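You operate a simulated robot arm through the tools that you are given. There is no shell and no other tool.

The job below is to be done with a simulated robot arm. You get a single attempt, and the scene is never put back.

JOB
The container in the orange frame is not plugged in: switch off, plug in, lock it, switch on again.
Fine: at the cold rack; watch till the lamp on its roof lights. The other containers, switches, sliders and plugs stay as they are.

It is judged by the outcome, as a careful person would: the job done as asked, and still so three seconds after it is handed in. It fails if anything else is knocked over, pushed out of place, dropped, spilled or broken.

ROBOT AND FRAMES
A 7-joint arm with a two-finger parallel gripper, fixed in place. Base frame: the origin is at the foot of the arm, x ahead of it, y to its left, z up. Lengths are in mm, angles in rad, forces in N, time in s.
Its first joint turns from -2.601 to 2.601 rad. Payload 3.43 kg.
The tool frame sits at the grasp point between the pads (the TCP): z along the fingers, y along the line on which they close. The tips reach 30 mm beyond it. The gripper opens to 94 mm. The fingers are 28 mm wide and 10 mm thick; the gripper's body (50 by 96 mm) begins 55 mm behind the TCP.
Orientation is told as [roll, pitch, yaw] about the base's x, y, z axes, in that order, counted from this pose: with the fingers straight down and closing along the base's y, the tool's x points along the base's -x, its y along +y and its z along -z.

CONTROLS
- The arm moves only by the tool step_arm. Its argument "targets" is text: rows parted by semicolons, each of 7 numbers parted by spaces: the shift along the base's x, y, z in m, then the turn, a rotation vector about the base's x, y, z in rad, then the finger opening in m, from 0 to 0.094. In form: dx dy dz wx wy wz claw; .... A call has 1 to 20 rows; each row is the pose to reach, as a shift and turn from the pose commanded when the call began. Rows are played at 5 a second. More than 50 mm and 0.15 rad between two rows, or a gripper value outside its range, and nothing of the call is played. Where a pose cannot be reached the arm comes as near as it can. A force on the tool above 40 N (or 10 N above the force at the start of the call, whichever is more), or a blocked arm, ends the call early, and 0.2 s more pass. The fingers move at their own pace (about 45 mm/s each) and stop on an object; they squeeze with about 27 N. The grip force told is the motor's: it shows also when the fingers shut on nothing. Time passes only in rows, and 0.2 s behind the last, so rows that repeat a pose let the fingers close. It gives the time, the measured TCP pose, the force on the tool (base axes), the opening and the grip force at its end, in the units of the frame above (readings bear some noise), with the torque about the TCP (base axes, N m) and any sound that the robot's microphone picked up.
- Cameras (640 x 400 px; columns grow to the right, rows downward): "scene" is fixed at [402.8, 654.6, 1345.9]; the picture's right is [0.13, -0.99, 0.00], its down [-0.78, -0.10, -0.62] and it looks along [0.61, 0.08, -0.79] (base axes); focal length 214 px, centre (320, 200). "wrist" rides on the gripper at [76, 14, -102] in the tool frame; the picture's right is [-0.18, 0.98, 0.00], its down [-0.75, -0.14, -0.64] and it looks along [-0.63, -0.12, 0.77] (tool axes); focal length 243 px, centre (320, 200). There is no depth. A picture from a camera that has moved, and an enlarged one, comes with that camera's place and axes in the base frame and with its lens. The place of the scene camera against the robot may be out by one fixed shift of up to 18 mm in any direction.
- snapshot(camera): a new picture of that camera. The clock stands still meanwhile.
- zoom(camera, box): a new picture of the part [left, top, right, bottom] of that camera's present view, enlarged. The clock stands still meanwhile.
- sign_off(): hands the job in; it is judged then, once.

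Nothing tells you positions but the pictures and the camera data. Unless the task says otherwise, let go and move clear before handing in.

The tools are called after "Request:" as name(argument=value, ...) on one line, values as JSON. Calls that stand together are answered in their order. step_arm: Moves the arm, as the interface text tells. Its arguments: {"type":"object","properties":{"targets":{"type":"string"}},"required":["targets"]} The other tools are called the same way: snapshot (camera) takes a picture; zoom (camera, box) takes an enlarged picture of a part of a camera's view; sign_off () hands the job in.

At the start:

```text
clock: 0.0
ee_pos: [888.9, 427.5, 1075.0]
ee_rot: [0.001, 0.0, 0.0]
ft_force: [-0.3, 0.7, 0.6]
moment: [-0.01, -0.02, 0.04]
finger_gap: 94.1
finger_force: 0.1
```

scene: 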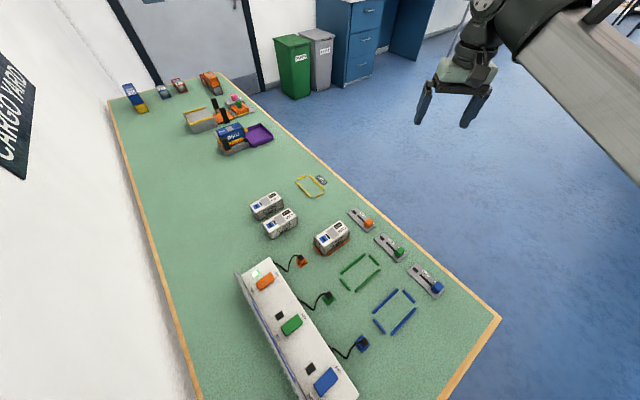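
wrist: 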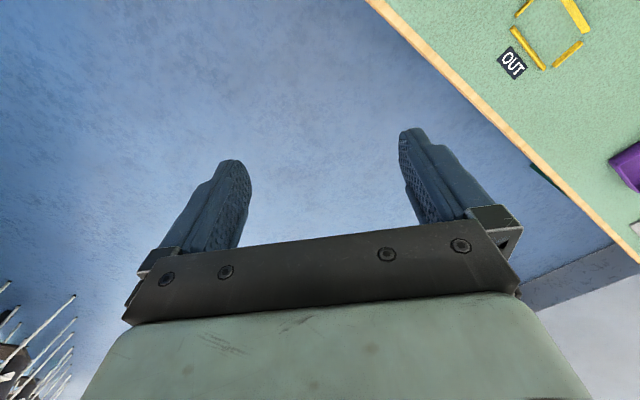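

I see a table with a container yard, a cold rack with three cables (orange, green, blue), and slide switches in front. I'll zoom in to see the details before moving.

Request:
zoom(camera="scene", box=[230, 180, 470, 330])

Request:
zoom(camera="scene", box=[220, 250, 460, 400])

Request:
zoom(camera="scene", box=[270, 200, 390, 275])

Request:
zoom(camera="scene", box=[330, 190, 450, 300])

```text
2.67 times, centred on (350, 255) of scene
camera zoom: at [402.8, 654.6, 1345.9], right [0.13, -0.99, 0.0], down [-0.78, -0.1, -0.62], along [0.61, 0.08, -0.79], focal length 572 px, centre (240, 53)
```

zoom: 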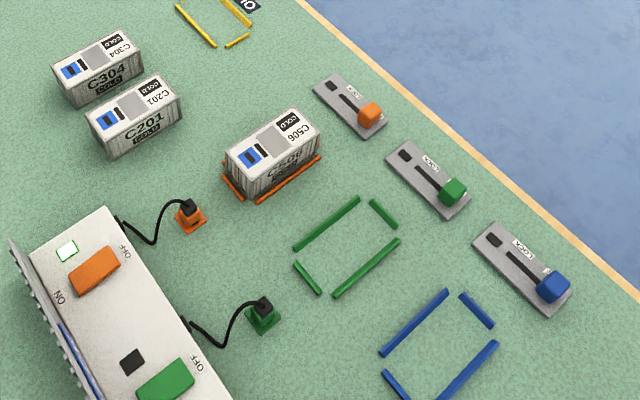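

```text
2.67 times, centred on (340, 325) of scene
camera zoom: at [402.8, 654.6, 1345.9], right [0.13, -0.99, 0.0], down [-0.78, -0.1, -0.62], along [0.61, 0.08, -0.79], focal length 572 px, centre (267, -133)
```

zoom: 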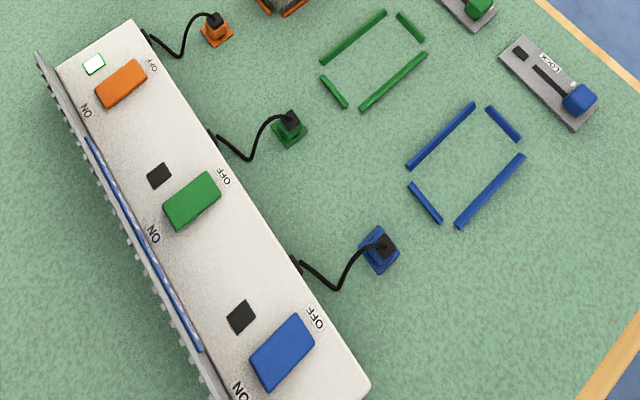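

```text
5.33 times, centred on (330, 238) of scene
camera zoom: at [402.8, 654.6, 1345.9], right [0.13, -0.99, 0.0], down [-0.78, -0.1, -0.62], along [0.61, 0.08, -0.79], focal length 1144 px, centre (267, 0)
```

zoom: 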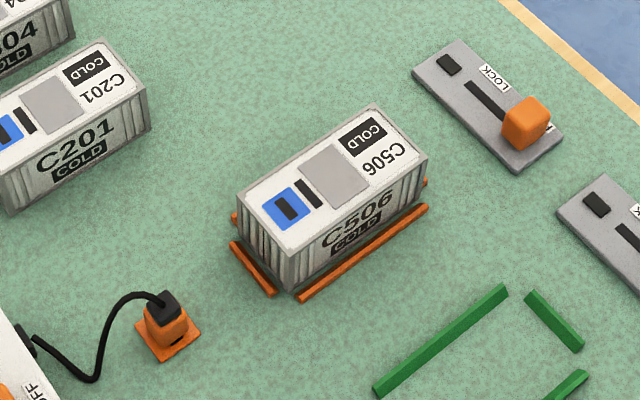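

```text
3.64 times, centred on (390, 245) of scene
camera zoom: at [402.8, 654.6, 1345.9], right [0.13, -0.99, 0.0], down [-0.78, -0.1, -0.62], along [0.61, 0.08, -0.79], focal length 780 px, centre (66, 36)
```

zoom: 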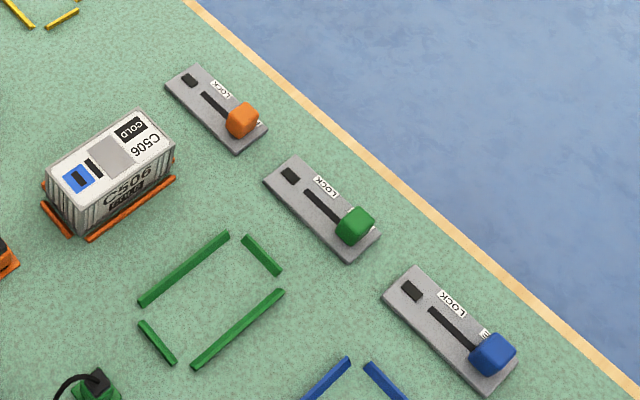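

The orange-framed container is C506, with its roof socket near (700, 665). The orange lock slider is near (800, 570), and the orange rocker, now ON, is near (550, 810). The table sits at about z = 750. I'll bring the arm over at a safe height for better wrist views.

Request:
step_arm(targets="-0.039 0.0235 -0.0075 0 0 0 0.094; -0.078 0.047 -0.015 0 0 0 0.094; -0.117 0.0705 -0.0225 0 0 0 0.094; -0.156 0.094 -0.03 0 0 0 0.094; -0.195 0.1175 -0.0375 0 0 0 0.094; -0.234 0.141 -0.045 0 0 0 0.094; -0.273 0.1645 -0.0525 0 0 0 0.094; -0.312 0.188 -0.06 0 0 0 0.094; -0.351 0.2115 -0.0675 0 0 0 0.094; -0.389 0.235 -0.075 0 0 0 0.094")

Request:
snapshot(camera="wrist")

Request:
snapshot(camera="scene")

```text
clock: 2.2
ee_pos: [500.6, 662.0, 1003.2]
ee_rot: [0.001, 0.002, 0.0]
ft_force: [0.1, 0.5, -1.0]
moment: [-0.03, -0.03, -0.02]
finger_gap: 94.0
finger_force: 0.1
```

```text
taken
camera wrist: at [424.1, 677.0, 1105.6], right [0.19, 0.98, 0.0], down [0.75, -0.14, 0.64], along [0.63, -0.12, -0.77], focal length 243 px, centre (320, 200)
```

wrist: 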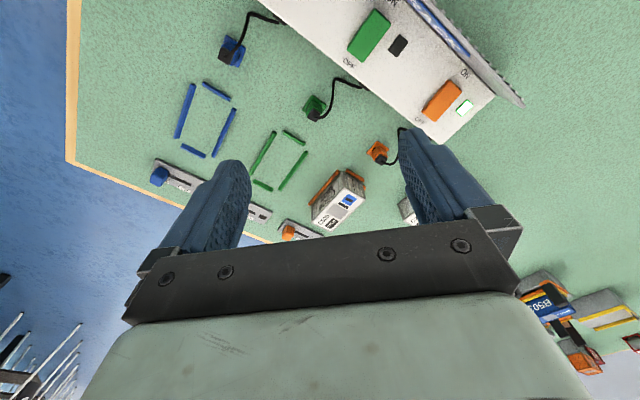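

```text
taken
```

scene: 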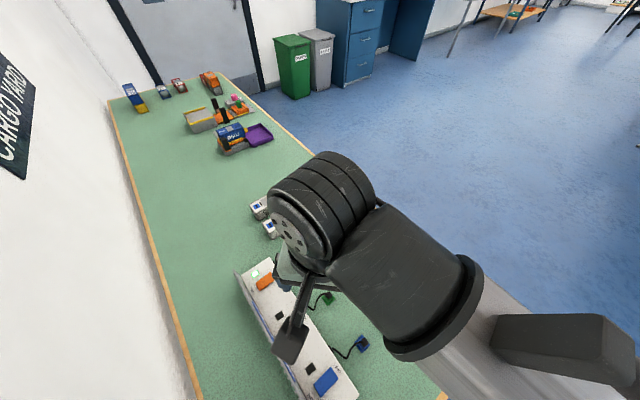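

The wrist camera now shows the whole cold rack area. I'll zoom in to measure each object.

Request:
zoom(camera="wrist", box=[240, 130, 420, 250])

Request:
zoom(camera="wrist", box=[360, 40, 540, 170])

Request:
zoom(camera="wrist", box=[140, 0, 440, 190])

```text
3.33 times, centred on (330, 190) of wrist
camera zoom: at [424.1, 677.0, 1105.6], right [0.19, 0.98, 0.0], down [0.75, -0.14, 0.64], along [0.63, -0.12, -0.77], focal length 809 px, centre (287, 233)
```

zoom: 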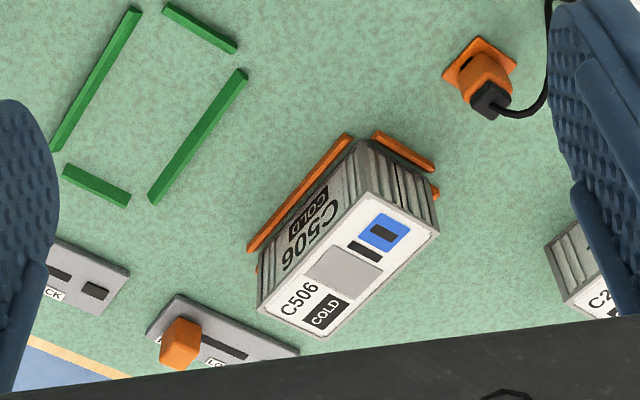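

```text
3.08 times, centred on (450, 105) of wrist
camera zoom: at [424.1, 677.0, 1105.6], right [0.19, 0.98, 0.0], down [0.75, -0.14, 0.64], along [0.63, -0.12, -0.77], focal length 746 px, centre (-80, 492)
```

zoom: 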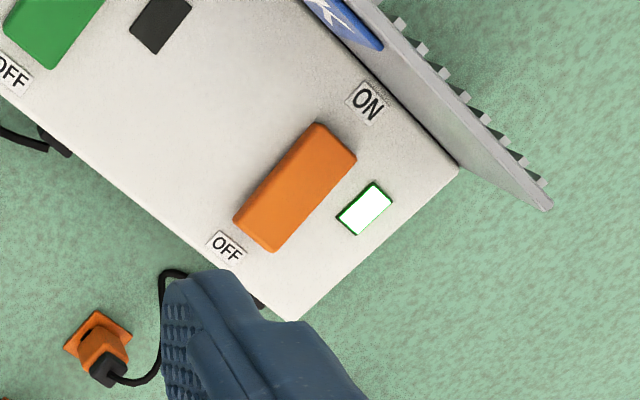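

```text
2.11 times, centred on (290, 95) of wrist
camera zoom: at [424.1, 677.0, 1105.6], right [0.19, 0.98, 0.0], down [0.75, -0.14, 0.64], along [0.63, -0.12, -0.77], focal length 511 px, centre (383, 421)
```

zoom: 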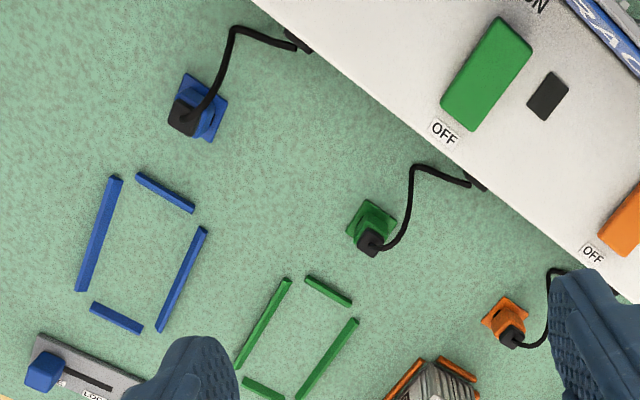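

I've identified the parked orange plug near (631, 735), the roof socket near (686, 677), the orange lock knob near (782, 545) and the rocker near (550, 810). I'll shift to a second viewpoint to triangulate heights.

Request:
step_arm(targets="0 0.033 -0.0135 0 0 0 0.094; 0 0.066 -0.027 0 0 0 0.094; 0 0.098 -0.04 0 0 0 0.094; 0 0.098 -0.04 0 0 0 0.094")

Request:
snapshot(camera="wrist")

Request:
zoom(camera="wrist", box=[320, 60, 480, 160])

Request:
zoom(camera="wrist", box=[240, 140, 400, 240])

```text
clock: 3.2
ee_pos: [504.0, 760.5, 961.6]
ee_rot: [0.001, -0.002, 0.0]
ft_force: [-0.6, -0.8, -0.9]
moment: [-0.03, 0.03, 0.0]
finger_gap: 94.1
finger_force: 0.1
```

```text
taken
camera wrist: at [426.5, 774.6, 1065.5], right [0.18, 0.98, 0.0], down [0.75, -0.14, 0.64], along [0.63, -0.12, -0.77], focal length 243 px, centre (320, 200)
```

wrist: 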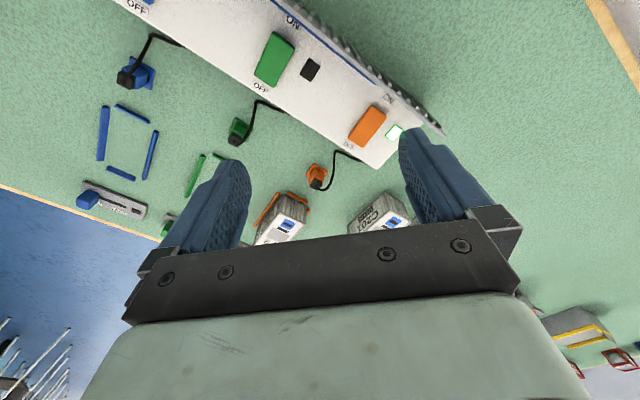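

```text
4.00 times, centred on (400, 110) of wrist
camera zoom: at [426.5, 774.6, 1065.5], right [0.18, 0.98, 0.0], down [0.75, -0.14, 0.64], along [0.63, -0.12, -0.77], focal length 970 px, centre (0, 560)
```

zoom: 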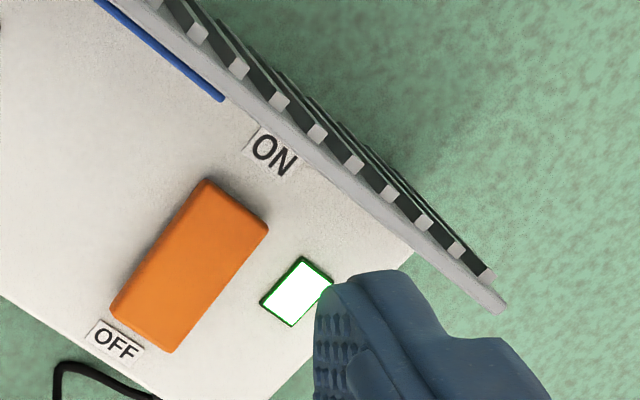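

```text
4.00 times, centred on (320, 190) of wrist
camera zoom: at [426.5, 774.6, 1065.5], right [0.18, 0.98, 0.0], down [0.75, -0.14, 0.64], along [0.63, -0.12, -0.77], focal length 970 px, centre (320, 240)
```

zoom: 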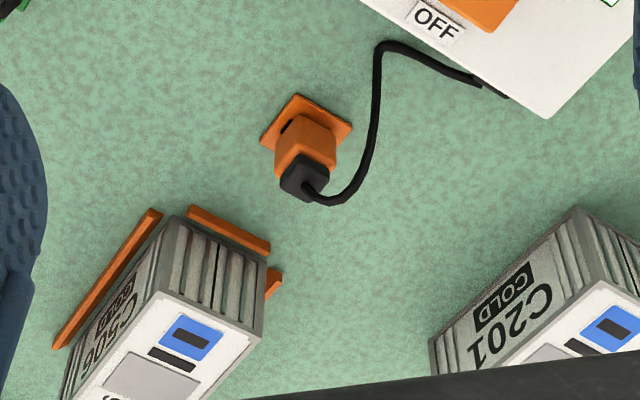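

Triangulating gives rack top z≈791, rocker ON end (534, 821, 795) and OFF end (564, 792, 801). The plug cap is at (624, 732, 790) and the roof socket at (681, 677, 805). I'll take a closer look at the plug and socket to get their orientation.

Request:
step_arm(targets="0.024 -0.007 -0.04 0 0 0 0.094; 0.048 -0.0145 -0.08 0 0 0 0.094; 0.048 -0.0145 -0.08 0 0 0 0.094; 0.048 -0.0145 -0.08 0 0 0 0.094")

Request:
snapshot(camera="wrist")

Request:
zoom(camera="wrist", box=[260, 130, 400, 220])

Request:
zoom(camera="wrist", box=[220, 180, 340, 260])

```text
clock: 4.2
ee_pos: [552.1, 744.6, 883.1]
ee_rot: [-0.001, -0.001, -0.001]
ft_force: [0.0, 0.6, 0.0]
moment: [0.01, 0.0, 0.01]
finger_gap: 94.1
finger_force: 0.2
```

```text
taken
camera wrist: at [475.1, 759.0, 986.7], right [0.18, 0.98, 0.0], down [0.75, -0.14, 0.64], along [0.63, -0.12, -0.77], focal length 243 px, centre (320, 200)
```

wrist: 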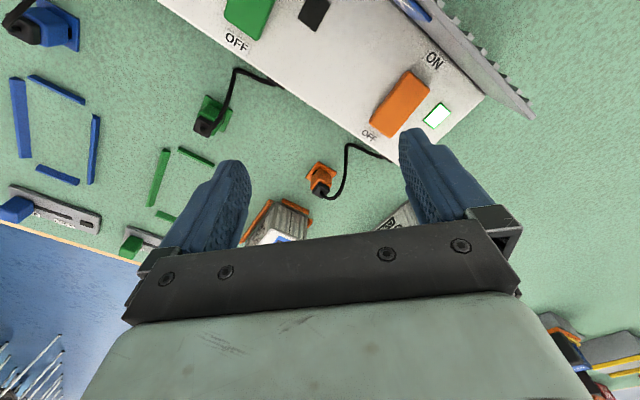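

```text
4.44 times, centred on (330, 175) of wrist
camera zoom: at [475.1, 759.0, 986.7], right [0.18, 0.98, 0.0], down [0.75, -0.14, 0.64], along [0.63, -0.12, -0.77], focal length 1078 px, centre (276, 311)
```

zoom: 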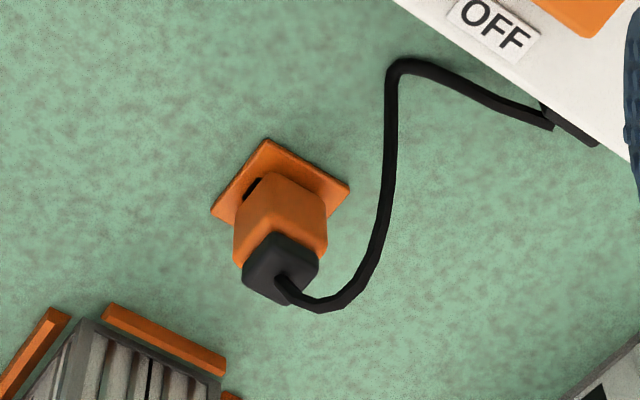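

```text
5.00 times, centred on (280, 220) of wrist
camera zoom: at [475.1, 759.0, 986.7], right [0.18, 0.98, 0.0], down [0.75, -0.14, 0.64], along [0.63, -0.12, -0.77], focal length 1213 px, centre (520, 100)
```

zoom: 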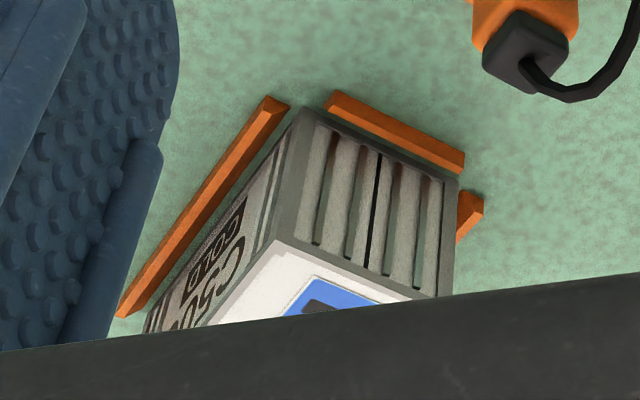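

The pad is 24 mm square at 45°, the plug stands upright at (623.7, 732.6), and the cable leaves towards the rack. I'll turn the tool −45° to line up with everything and look again from that side.

Request:
step_arm(targets="0 0 0.01 0 0 -0.131 0.094; 0 0 0.02 0 0 -0.262 0.094; 0 0 0.02 0 0 -0.393 0.094; 0 0 0.02 0 0 -0.524 0.094; 0 0 0.02 0 0 -0.655 0.094; 0 0 0.02 0 0 -0.785 0.094; 0 0 0.02 0 0 -0.785 0.094; 0 0 0.02 0 0 -0.785 0.094")

Request:
snapshot(camera="wrist")

Request:
zoom(camera="wrist", box=[240, 100, 400, 200])

Request:
zoom(camera="wrist", box=[240, 160, 400, 260])

```text
clock: 6.0
ee_pos: [549.3, 746.7, 901.9]
ee_rot: [0.0, 0.001, -0.786]
ft_force: [0.3, 0.8, 0.7]
moment: [-0.01, 0.0, -0.01]
finger_gap: 94.0
finger_force: 0.0
```

```text
taken
camera wrist: at [504.9, 810.3, 1004.6], right [0.83, 0.56, 0.0], down [0.43, -0.63, 0.64], along [0.36, -0.53, -0.77], focal length 243 px, centre (320, 200)
```

wrist: 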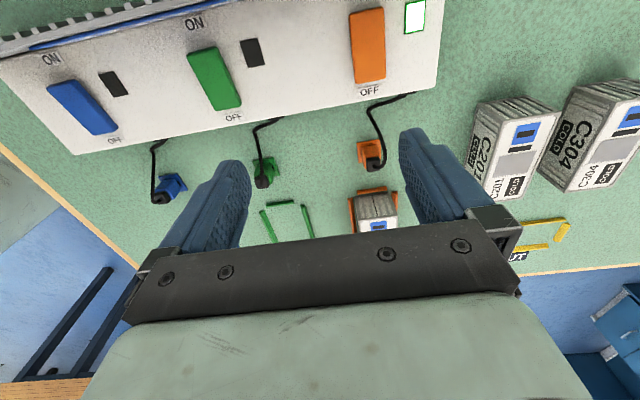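

```text
4.00 times, centred on (320, 150) of wrist
camera zoom: at [504.9, 810.3, 1004.6], right [0.83, 0.56, 0.0], down [0.43, -0.63, 0.64], along [0.36, -0.53, -0.77], focal length 970 px, centre (320, 400)
```

zoom: 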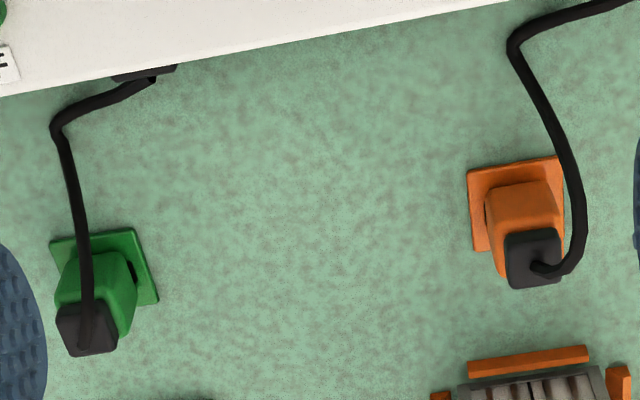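

```text
4.00 times, centred on (320, 210) of wrist
camera zoom: at [504.9, 810.3, 1004.6], right [0.83, 0.56, 0.0], down [0.43, -0.63, 0.64], along [0.36, -0.53, -0.77], focal length 970 px, centre (320, 160)
```

zoom: 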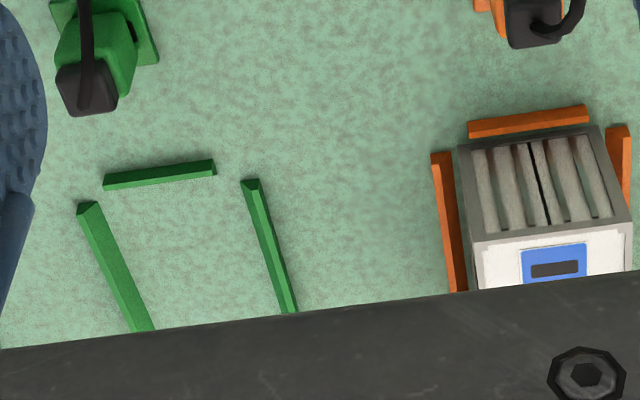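

The socket slot and the parked slot face the same way, so the plug only needs a straight translation. I'll check the rocker from this view before pressing it.

Request:
zoom(camera="wrist", box=[310, 0, 470, 100])

```text
4.00 times, centred on (390, 50) of wrist
camera zoom: at [504.9, 810.3, 1004.6], right [0.83, 0.56, 0.0], down [0.43, -0.63, 0.64], along [0.36, -0.53, -0.77], focal length 970 px, centre (40, 800)
```

zoom: 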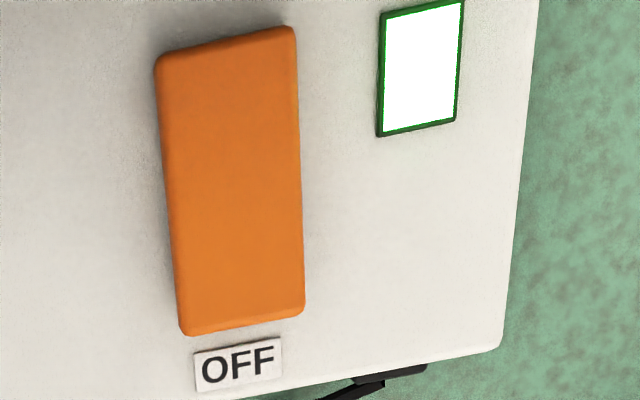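

The rocker's OFF end is at about (566, 791). I'll close the fingers and hover just beyond the OFF end before pressing.

Request:
step_arm(targets="0.005 0.0105 -0.01 0 0 0 0; 0.010 0.021 -0.02 0 0 0 0; 0.015 0.0315 -0.03 0 0 0 0; 0.0205 0.0417 -0.04 0 0 0 0; 0.0205 0.0417 -0.04 0 0 0 0; 0.0205 0.0417 -0.04 0 0 0 0; 0.0205 0.0417 -0.04 0 0 0 0")

Request:
snapshot(camera="wrist")

Request:
snapshot(camera="scene")

```text
clock: 7.6
ee_pos: [570.2, 787.8, 860.3]
ee_rot: [-0.001, -0.002, -0.786]
ft_force: [-0.8, -0.1, -0.6]
moment: [0.03, 0.02, 0.0]
finger_gap: 0.4
finger_force: 26.7
```

```text
taken
camera wrist: at [524.6, 852.2, 964.2], right [0.82, 0.57, 0.0], down [0.43, -0.63, 0.64], along [0.36, -0.53, -0.77], focal length 243 px, centre (320, 200)
```

wrist: 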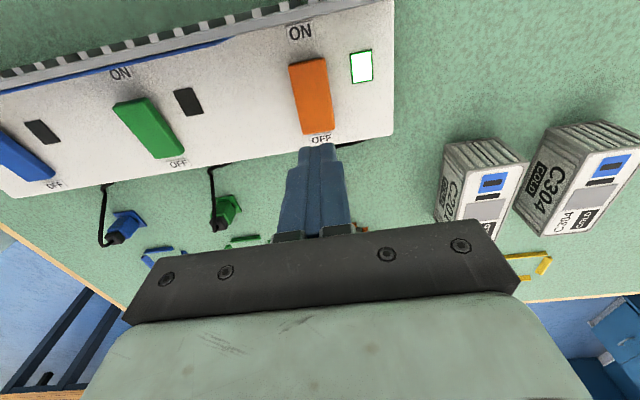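

```text
taken
```

scene: 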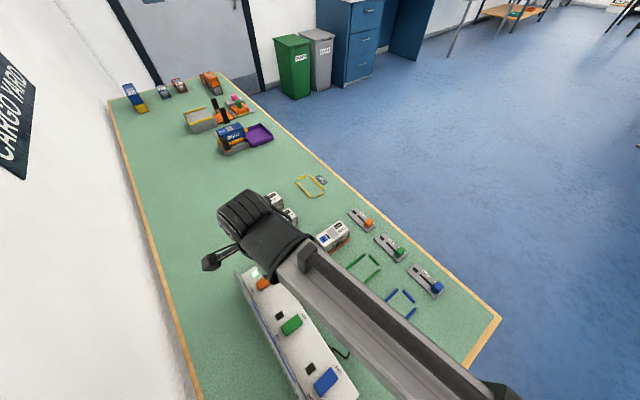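

Fingertips are lined up with the rocker's OFF end. I'll press down slowly.

Request:
step_arm(targets="0 0 -0.01 0 0 0 0; 0 0 -0.02 0 0 0 0; 0 0 -0.025 0 0 0 0; 0 0 -0.028 0 0 0 0; 0 0 -0.030 0 0 0 0; 0 0 -0.032 0 0 0 0; 0 0 -0.034 0 0 0 0; 0 0 -0.035 0 0 0 0")

Request:
snapshot(camera="wrist")

```text
clock: 9.4
ee_pos: [570.5, 788.2, 827.8]
ee_rot: [0.003, -0.001, -0.785]
ft_force: [5.5, 3.3, 26.0]
moment: [0.36, 0.14, -0.14]
finger_gap: 0.0
finger_force: 27.0
```

```text
taken
camera wrist: at [525.2, 851.7, 931.4], right [0.83, 0.56, 0.0], down [0.43, -0.63, 0.64], along [0.36, -0.53, -0.77], focal length 243 px, centre (320, 200)
```

wrist: 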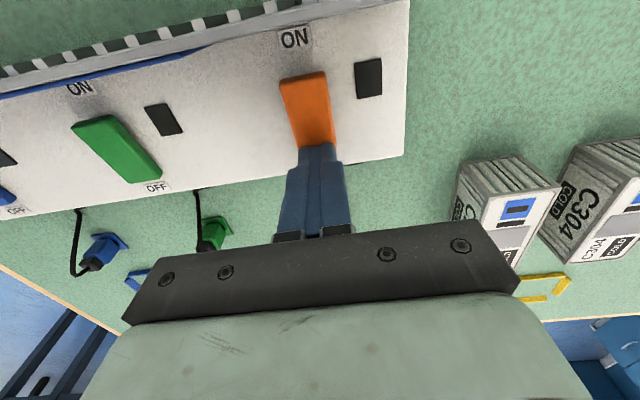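

The rack lamp has gone dark, so the orange rocker is now OFF. I'll lift off, open the fingers and hover over the parked plug.

Request:
step_arm(targets="0 0 0.03 0 0 0 0; 0 0 0.06 0 0 0 0; 0.0267 -0.0276 0.06 0 0 0 0.094; 0.0535 -0.0552 0.06 0 0 0 0.094; 0.0535 -0.0552 0.05 0 0 0 0.094; 0.0535 -0.0552 0.05 0 0 0 0.094; 0.0535 -0.0552 0.05 0 0 0 0.094; 0.0535 -0.0552 0.05 0 0 0 0.094; 0.0535 -0.0552 0.05 0 0 0 0.094")

Request:
snapshot(camera="wrist")

Request:
zoom(camera="wrist", box=[260, 80, 380, 155])

Request:
zoom(camera="scene", box=[240, 240, 360, 315])

```text
clock: 11.4
ee_pos: [624.8, 731.0, 876.0]
ee_rot: [-0.001, 0.0, -0.785]
ft_force: [-0.2, -1.0, 0.2]
moment: [0.03, 0.01, 0.03]
finger_gap: 94.1
finger_force: 0.2
```

```text
taken
camera wrist: at [579.3, 794.8, 978.2], right [0.82, 0.57, 0.0], down [0.43, -0.63, 0.64], along [0.36, -0.53, -0.77], focal length 243 px, centre (320, 200)
```

wrist: 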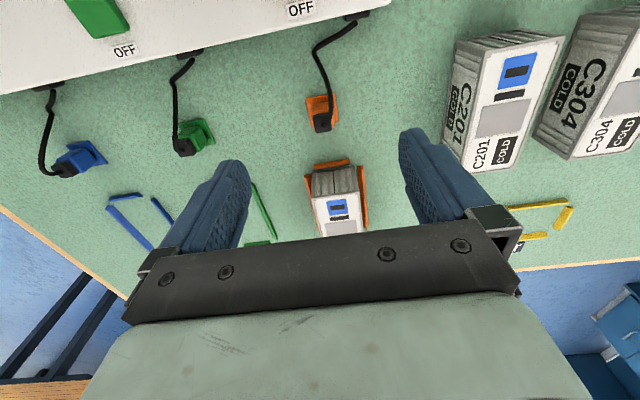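

```text
5.33 times, centred on (320, 118) of wrist
camera zoom: at [579.3, 794.8, 978.2], right [0.82, 0.57, 0.0], down [0.43, -0.63, 0.64], along [0.36, -0.53, -0.77], focal length 1294 px, centre (320, 640)
```

zoom: 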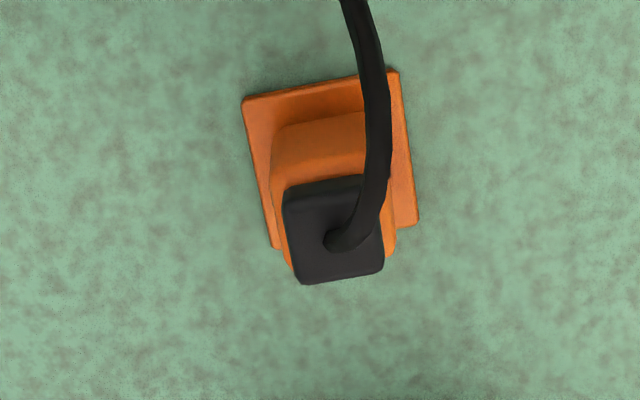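

```text
5.33 times, centred on (300, 278) of scene
camera zoom: at [402.8, 654.6, 1345.9], right [0.13, -0.99, 0.0], down [-0.78, -0.1, -0.62], along [0.61, 0.08, -0.79], focal length 1144 px, centre (427, -213)
```

zoom: 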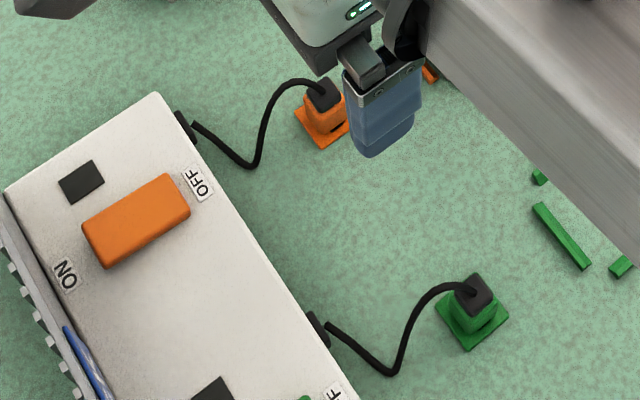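

The cable arcs off the cap towards the rack, so closing the fingers along the (0.7, 0.7) direction keeps clear of it. The plug is about 2 mm off the tool axis. I'll zoom in on the container roof from this same pose.

Request:
zoom(camera="wrist", box=[290, 155, 386, 235])

```text
5.00 times, centred on (338, 195) of wrist
camera zoom: at [579.3, 794.8, 978.2], right [0.82, 0.57, 0.0], down [0.43, -0.63, 0.64], along [0.36, -0.53, -0.77], focal length 1213 px, centre (230, 225)
```

zoom: 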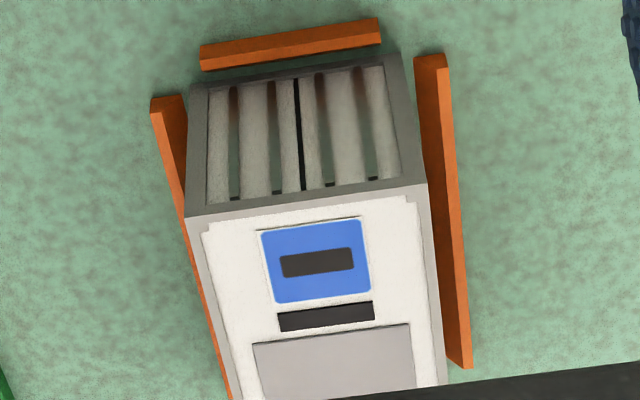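

The socket centre is at (680.3, 676.4) on the roof at z≈805.5, and the pad top is at z≈765 centred at (624.4, 732.6). So the transfer is (+55.9, −56.3, +40.5) mm with no turn. I'll centre on the plug and descend around it.

Request:
step_arm(targets="0.0013 0.0014 -0.01 0 0 0 0.05; 0.0013 0.0014 -0.03 0 0 0 0.05; 0.0013 0.0014 -0.05 0 0 0 0.05; 0.0013 0.0014 -0.065 0 0 0 0.05; 0.0013 0.0014 -0.074 0 0 0 0.05; 0.0013 0.0014 -0.074 0 0 0 0.05; 0.0013 0.0014 -0.074 0 0 0 0.05")

Request:
snapshot(camera="wrist")

Request:
zoom(camera="wrist", box=[240, 120, 400, 220])

Request:
zoom(camera="scene", box=[240, 220, 360, 295])

```text
clock: 13.0
ee_pos: [624.5, 733.5, 802.3]
ee_rot: [0.0, 0.0, -0.787]
ft_force: [-0.6, 0.1, 0.1]
moment: [-0.01, 0.02, 0.02]
finger_gap: 49.9
finger_force: 0.1
```

```text
taken
camera wrist: at [579.1, 798.7, 905.6], right [0.82, 0.57, 0.0], down [0.43, -0.63, 0.64], along [0.36, -0.53, -0.77], focal length 243 px, centre (320, 200)
```

wrist: 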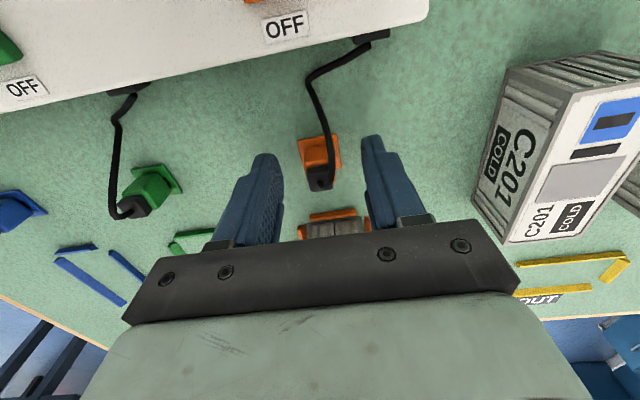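

```text
4.00 times, centred on (320, 170) of wrist
camera zoom: at [579.1, 798.7, 905.6], right [0.82, 0.57, 0.0], down [0.43, -0.63, 0.64], along [0.36, -0.53, -0.77], focal length 970 px, centre (320, 320)
```

zoom: 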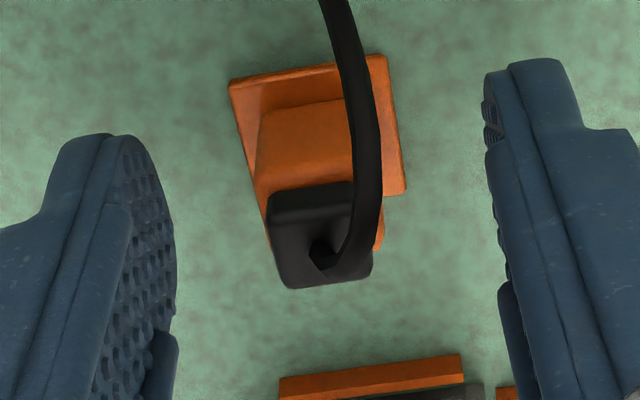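

```text
5.33 times, centred on (300, 258) of scene
camera zoom: at [402.8, 654.6, 1345.9], right [0.13, -0.99, 0.0], down [-0.78, -0.1, -0.62], along [0.61, 0.08, -0.79], focal length 1144 px, centre (427, -107)
```

zoom: 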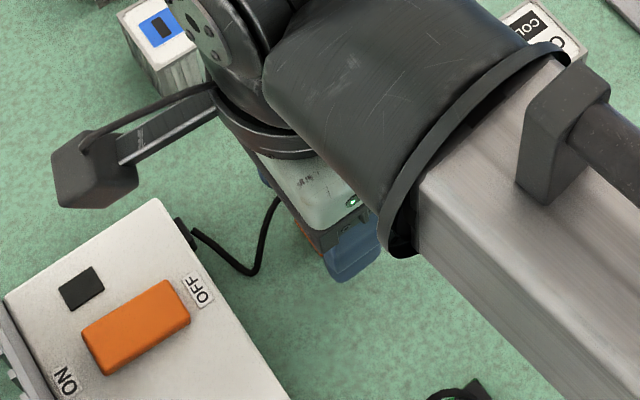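

The plug sits centred between the fingers with the cable running out between them. I'll lower slightly and close on the plug body.

Request:
step_arm(targets="0 0 -0.0025 0 0 0 0.05; 0 0 -0.0025 0 0 0 0.03; 0 0 -0.0025 0 0 0 0.0; 0 0 -0.0025 0 0 0 0.0; 0 0 -0.0025 0 0 0 0.0; 0 0 -0.0025 0 0 0 0.0; 0 0 -0.0025 0 0 0 0.0")

Request:
zoom(camera="wrist", box=[240, 120, 400, 220])

```text
clock: 14.6
ee_pos: [624.7, 734.5, 799.9]
ee_rot: [0.001, 0.0, -0.786]
ft_force: [0.1, 0.1, 0.1]
moment: [0.0, 0.0, 0.04]
finger_gap: 17.2
finger_force: 27.2
```

```text
4.00 times, centred on (320, 170) of wrist
camera zoom: at [579.6, 798.6, 903.1], right [0.82, 0.57, 0.0], down [0.43, -0.63, 0.64], along [0.36, -0.53, -0.77], focal length 970 px, centre (320, 320)
```

zoom: 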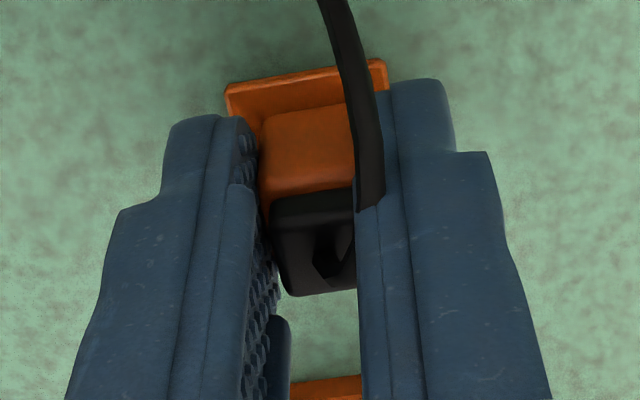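

The plug is gripped at 17.2 mm. I'll lift it straight up out of its holder.

Request:
step_arm(targets="0 0 0.004 0 0 0 0; 0 0 0.01 0 0 0 0; 0 0 0.02 0 0 0 0; 0 0 0.035 0 0 0 0; 0 0 0.05 0 0 0 0; 0 0 0.065 0 0 0 0; 0 0 0.065 0 0 0 0; 0 0 0.065 0 0 0 0")

Request:
snapshot(camera="wrist")

Request:
zoom(camera="wrist", box=[240, 100, 400, 200])

Request:
zoom(camera="scene", box=[240, 220, 360, 295])

```text
clock: 16.4
ee_pos: [625.5, 733.4, 864.3]
ee_rot: [0.0, 0.0, -0.784]
ft_force: [1.5, 0.1, -1.4]
moment: [0.03, 0.03, 0.01]
finger_gap: 16.9
finger_force: 26.7
```

```text
taken
camera wrist: at [580.6, 798.3, 967.1], right [0.82, 0.57, 0.0], down [0.43, -0.63, 0.64], along [0.36, -0.53, -0.77], focal length 243 px, centre (320, 200)
```

wrist: 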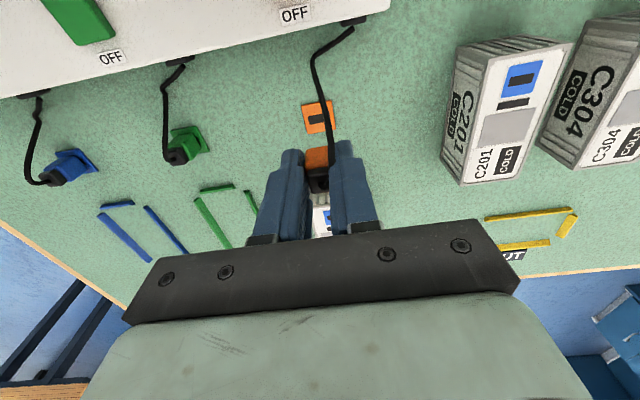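

```text
4.00 times, centred on (320, 150) of wrist
camera zoom: at [580.6, 798.3, 967.1], right [0.82, 0.57, 0.0], down [0.43, -0.63, 0.64], along [0.36, -0.53, -0.77], focal length 970 px, centre (320, 400)
```

zoom: 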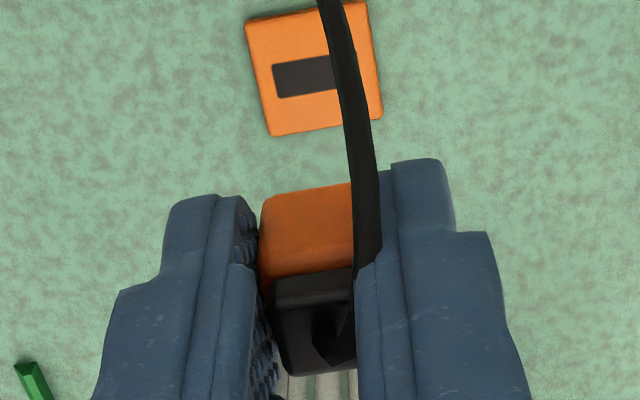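

```text
5.33 times, centred on (300, 258) of scene
camera zoom: at [402.8, 654.6, 1345.9], right [0.13, -0.99, 0.0], down [-0.78, -0.1, -0.62], along [0.61, 0.08, -0.79], focal length 1144 px, centre (427, -107)
```

zoom: 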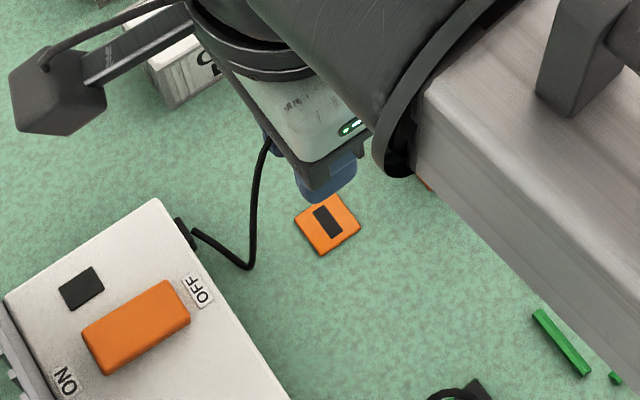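

The plug is out and the empty orange pad shows its slot. I'll record the pad's exact pixel position, then shift by the computed offset and check that the roof socket lands on the same pixel.

Request:
zoom(camera="wrist", box=[288, 94, 352, 134])

Request:
step_arm(targets="0 0 0.02 0 0 0 0; 0 0 0.0405 0 0 0 0; 0.0186 -0.0188 0.0405 0 0 0 0; 0.0373 -0.0376 0.0405 0 0 0 0; 0.0559 -0.0563 0.0405 0 0 0 0; 0.0559 -0.0563 0.0405 0 0 0 0; 0.0559 -0.0563 0.0405 0 0 0 0; 0.0559 -0.0563 0.0405 0 0 0 0")

Request:
zoom(camera="wrist", box=[288, 94, 352, 134])

Request:
snapshot(camera="wrist")

Request:
snapshot(camera="scene")

```text
10.00 times, centred on (320, 114) of wrist
camera zoom: at [580.6, 798.3, 967.1], right [0.82, 0.57, 0.0], down [0.43, -0.63, 0.64], along [0.36, -0.53, -0.77], focal length 2426 px, centre (320, 1060)
```

zoom: 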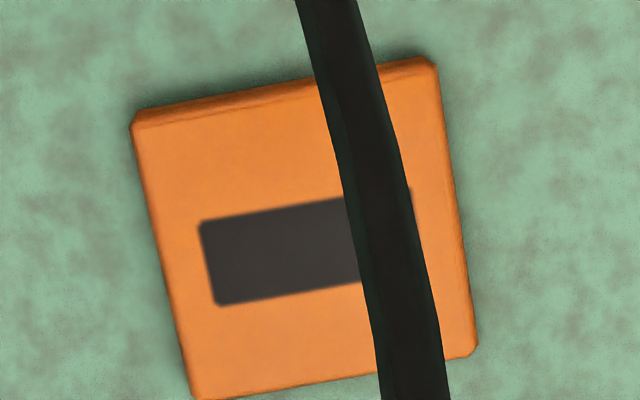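

```text
clock: 18.2
ee_pos: [682.4, 678.2, 905.6]
ee_rot: [0.001, -0.001, -0.786]
ft_force: [0.3, 0.3, -0.5]
moment: [0.06, -0.01, 0.01]
finger_gap: 16.8
finger_force: 26.4
```

```text
10.00 times, centred on (320, 114) of wrist
camera zoom: at [637.5, 742.9, 1008.5], right [0.82, 0.57, 0.0], down [0.43, -0.63, 0.64], along [0.36, -0.53, -0.77], focal length 2426 px, centre (320, 1060)
```

zoom: 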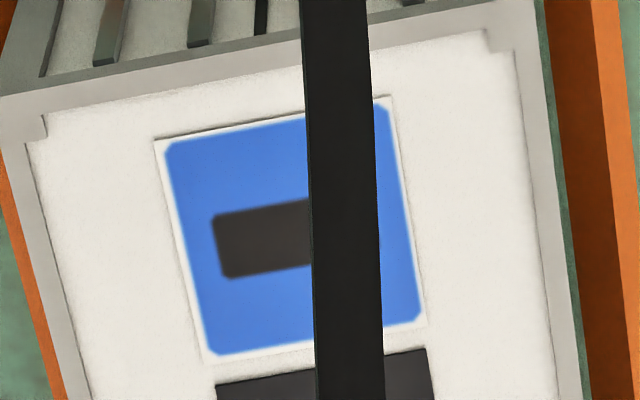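

```text
taken
camera wrist: at [637.5, 742.9, 1008.5], right [0.82, 0.57, 0.0], down [0.43, -0.63, 0.64], along [0.36, -0.53, -0.77], focal length 243 px, centre (320, 200)
```

wrist: 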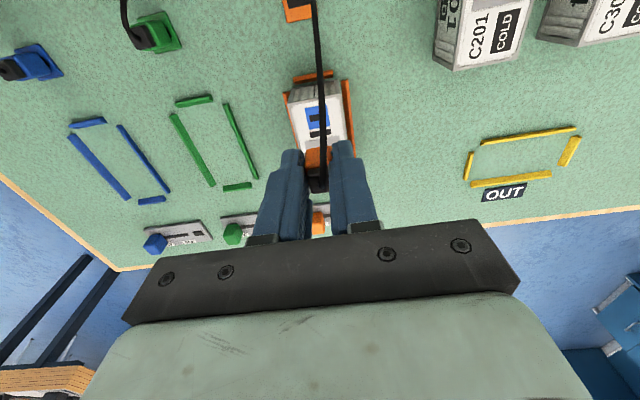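

```text
taken
```

scene: 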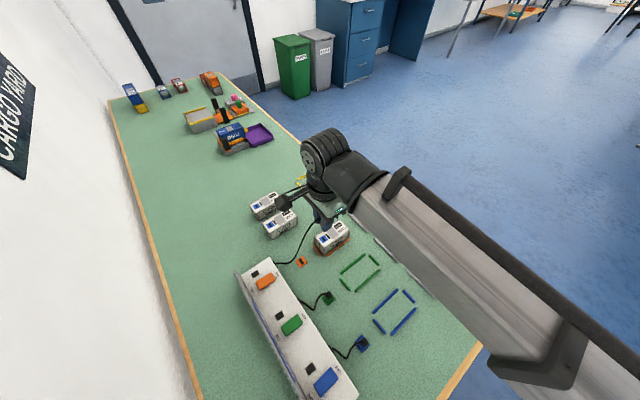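

The socket and pad pixels nearly match, but the parking slot is larger than the socket hole. I need the plug's own position in the grip, so I'll zoom on the held plug.

Request:
zoom(camera="wrist", box=[272, 130, 368, 200])

Request:
zoom(camera="scene", box=[280, 190, 360, 260])

```text
5.71 times, centred on (320, 165) of wrist
camera zoom: at [637.5, 742.9, 1008.5], right [0.82, 0.57, 0.0], down [0.43, -0.63, 0.64], along [0.36, -0.53, -0.77], focal length 1386 px, centre (320, 400)
```

zoom: 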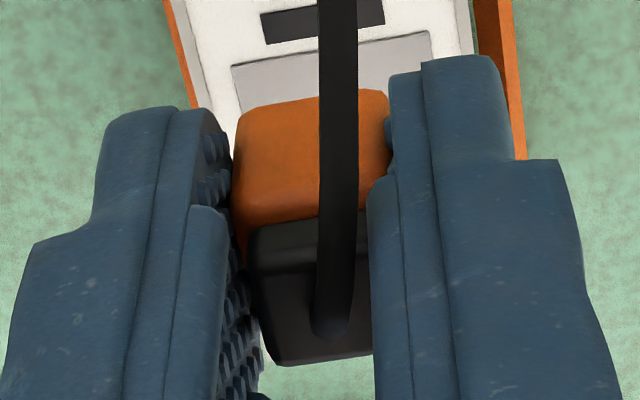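

```text
5.71 times, centred on (320, 225) of scene
camera zoom: at [402.8, 654.6, 1345.9], right [0.13, -0.99, 0.0], down [-0.78, -0.1, -0.62], along [0.61, 0.08, -0.79], focal length 1226 px, centre (320, 57)
```

zoom: 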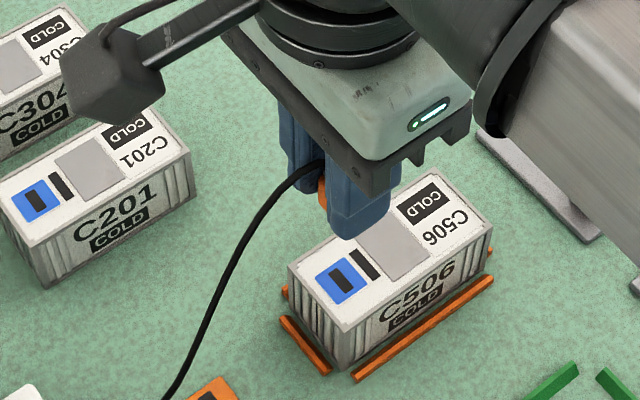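

The plug is centred in the grip, and the socket sits about 2.4 mm toward −a and 0.8 mm toward −b from the tool axis. I'll correct laterally and descend partway, staying clear of the roof, to re-check.

Request:
step_arm(targets="-0.0011 -0.0023 -0.015 0 0 0 0; -0.0011 -0.0023 -0.03 0 0 0 0; -0.0011 -0.0023 -0.045 0 0 0 0; -0.0011 -0.0023 -0.05 0 0 0 0; -0.0011 -0.0023 -0.05 0 0 0 0; -0.0011 -0.0023 -0.05 0 0 0 0")

Request:
zoom(camera="wrist", box=[272, 110, 368, 180])

Request:
zoom(camera="scene", box=[290, 205, 350, 255])

```text
clock: 19.6
ee_pos: [680.7, 674.8, 855.1]
ee_rot: [0.0, 0.001, -0.785]
ft_force: [0.6, 1.3, -0.5]
moment: [0.02, -0.05, -0.02]
finger_gap: 16.8
finger_force: 26.8
```

```text
5.71 times, centred on (320, 145) of wrist
camera zoom: at [635.5, 739.3, 958.3], right [0.82, 0.57, 0.0], down [0.43, -0.63, 0.64], along [0.36, -0.53, -0.77], focal length 1386 px, centre (320, 514)
```

zoom: 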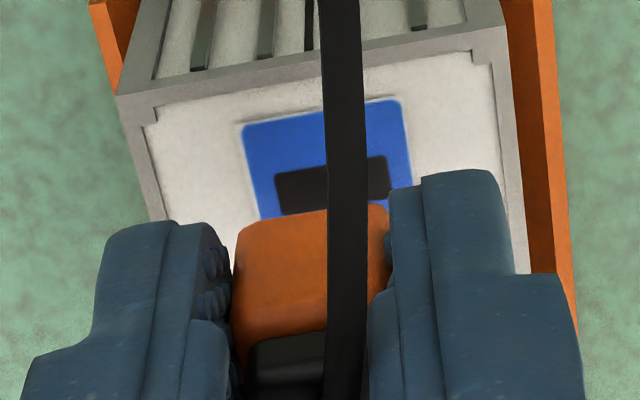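

```text
8.00 times, centred on (320, 230) of scene
camera zoom: at [402.8, 654.6, 1345.9], right [0.13, -0.99, 0.0], down [-0.78, -0.1, -0.62], along [0.61, 0.08, -0.79], focal length 1716 px, centre (320, -40)
```

zoom: 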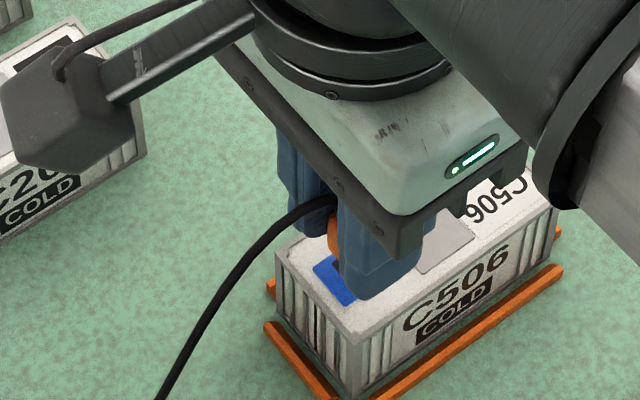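

The view shows the socket hole still about 1.7 mm toward +a and about 1 mm toward +b of the plug. I'll make a small correction at the same height and check again.

Request:
step_arm(targets="0.0002 0.001 0 0 0 0 0; 0.0004 0.002 0 0 0 0 0; 0.0004 0.002 0 0 0 0 0; 0.0004 0.002 0 0 0 0 0")

Request:
zoom(camera="wrist", box=[288, 120, 352, 170])

```text
clock: 20.6
ee_pos: [680.7, 676.6, 853.5]
ee_rot: [0.0, 0.001, -0.786]
ft_force: [0.3, -0.5, -0.6]
moment: [0.02, -0.01, -0.03]
finger_gap: 17.2
finger_force: 27.7
```

```text
8.00 times, centred on (320, 145) of wrist
camera zoom: at [635.3, 741.6, 957.3], right [0.82, 0.57, 0.0], down [0.43, -0.63, 0.64], along [0.36, -0.53, -0.77], focal length 1941 px, centre (320, 640)
```

zoom: 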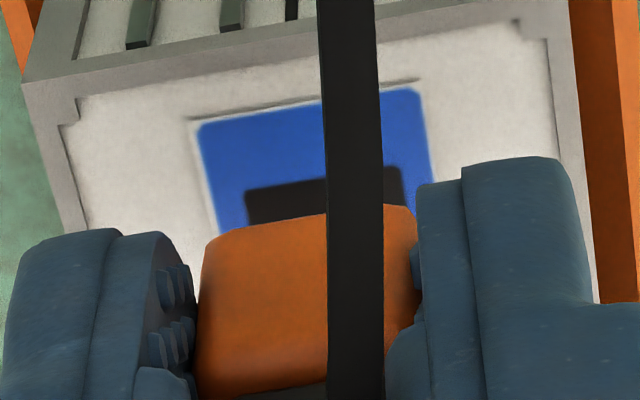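

Alignment is now within about 0.5 mm. I'll lower gently and watch the force.

Request:
step_arm(targets="-0.0002 0.0001 -0.002 0 0 0 0; -0.0002 0.0001 -0.004 0 0 0 0; -0.0002 0.0001 -0.006 0 0 0 0; -0.0002 0.0001 -0.007 0 0 0 0")

Request:
zoom(camera="wrist", box=[288, 120, 352, 170])

Request:
zoom(camera="scene", box=[300, 215, 350, 255])

```text
clock: 21.6
ee_pos: [680.4, 678.4, 846.7]
ee_rot: [0.0, 0.001, -0.785]
ft_force: [-1.0, 1.6, -0.9]
moment: [0.0, 0.0, 0.0]
finger_gap: 17.0
finger_force: 27.1
```

```text
8.00 times, centred on (320, 145) of wrist
camera zoom: at [635.6, 741.5, 950.8], right [0.82, 0.57, 0.0], down [0.43, -0.63, 0.64], along [0.36, -0.53, -0.77], focal length 1941 px, centre (320, 640)
```

zoom: 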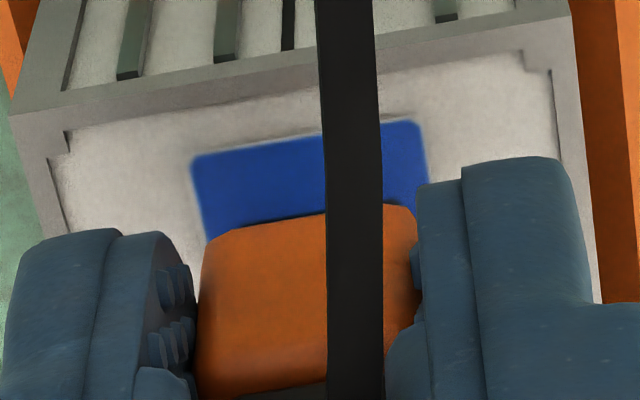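

```text
10.00 times, centred on (325, 235) of scene
camera zoom: at [402.8, 654.6, 1345.9], right [0.13, -0.99, 0.0], down [-0.78, -0.1, -0.62], along [0.61, 0.08, -0.79], focal length 2145 px, centre (270, -150)
```

zoom: 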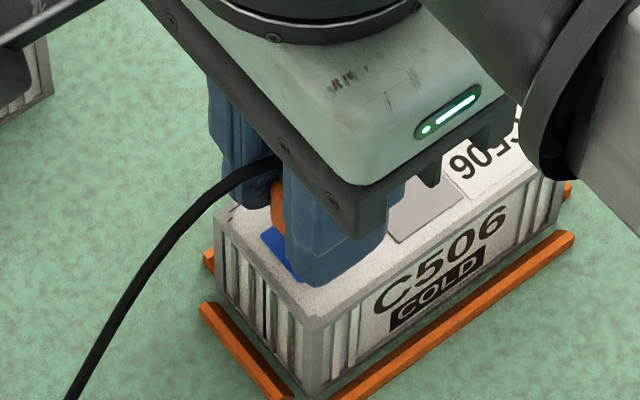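

No contact yet, and the plug is centred over the blue panel. I'll continue down slowly.

Request:
step_arm(targets="0 0 -0.001 0 0 0 0; 0 0 -0.002 0 0 0 0; 0 0 -0.003 0 0 0 0; 0 0 -0.004 0 0 0 0; 0 0 -0.005 0 0 0 0; 0 0 -0.006 0 0 0 0")

Request:
zoom(camera="wrist", box=[288, 120, 352, 170])

Request:
zoom(camera="scene", box=[300, 215, 350, 255])

```text
clock: 23.0
ee_pos: [679.1, 678.3, 841.1]
ee_rot: [0.0, 0.001, -0.785]
ft_force: [0.7, 0.2, 0.6]
moment: [0.02, -0.02, 0.01]
finger_gap: 17.1
finger_force: 26.6
```

```text
8.00 times, centred on (320, 145) of wrist
camera zoom: at [634.9, 742.3, 944.6], right [0.82, 0.57, 0.0], down [0.43, -0.63, 0.64], along [0.36, -0.53, -0.77], focal length 1941 px, centre (320, 640)
```

zoom: 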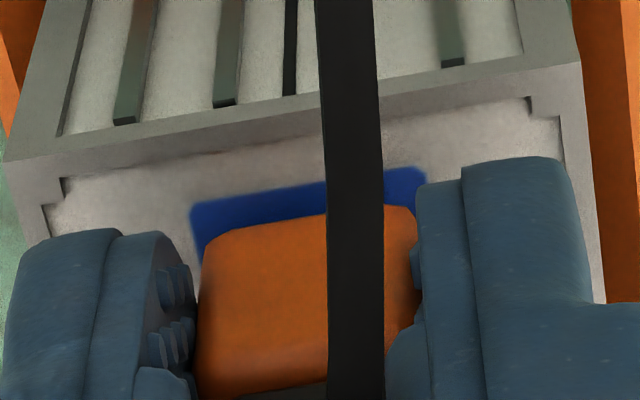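

```text
10.00 times, centred on (325, 235) of scene
camera zoom: at [402.8, 654.6, 1345.9], right [0.13, -0.99, 0.0], down [-0.78, -0.1, -0.62], along [0.61, 0.08, -0.79], focal length 2145 px, centre (270, -150)
```

zoom: 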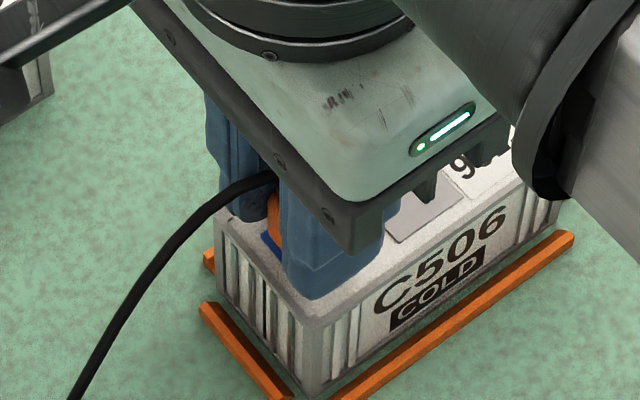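

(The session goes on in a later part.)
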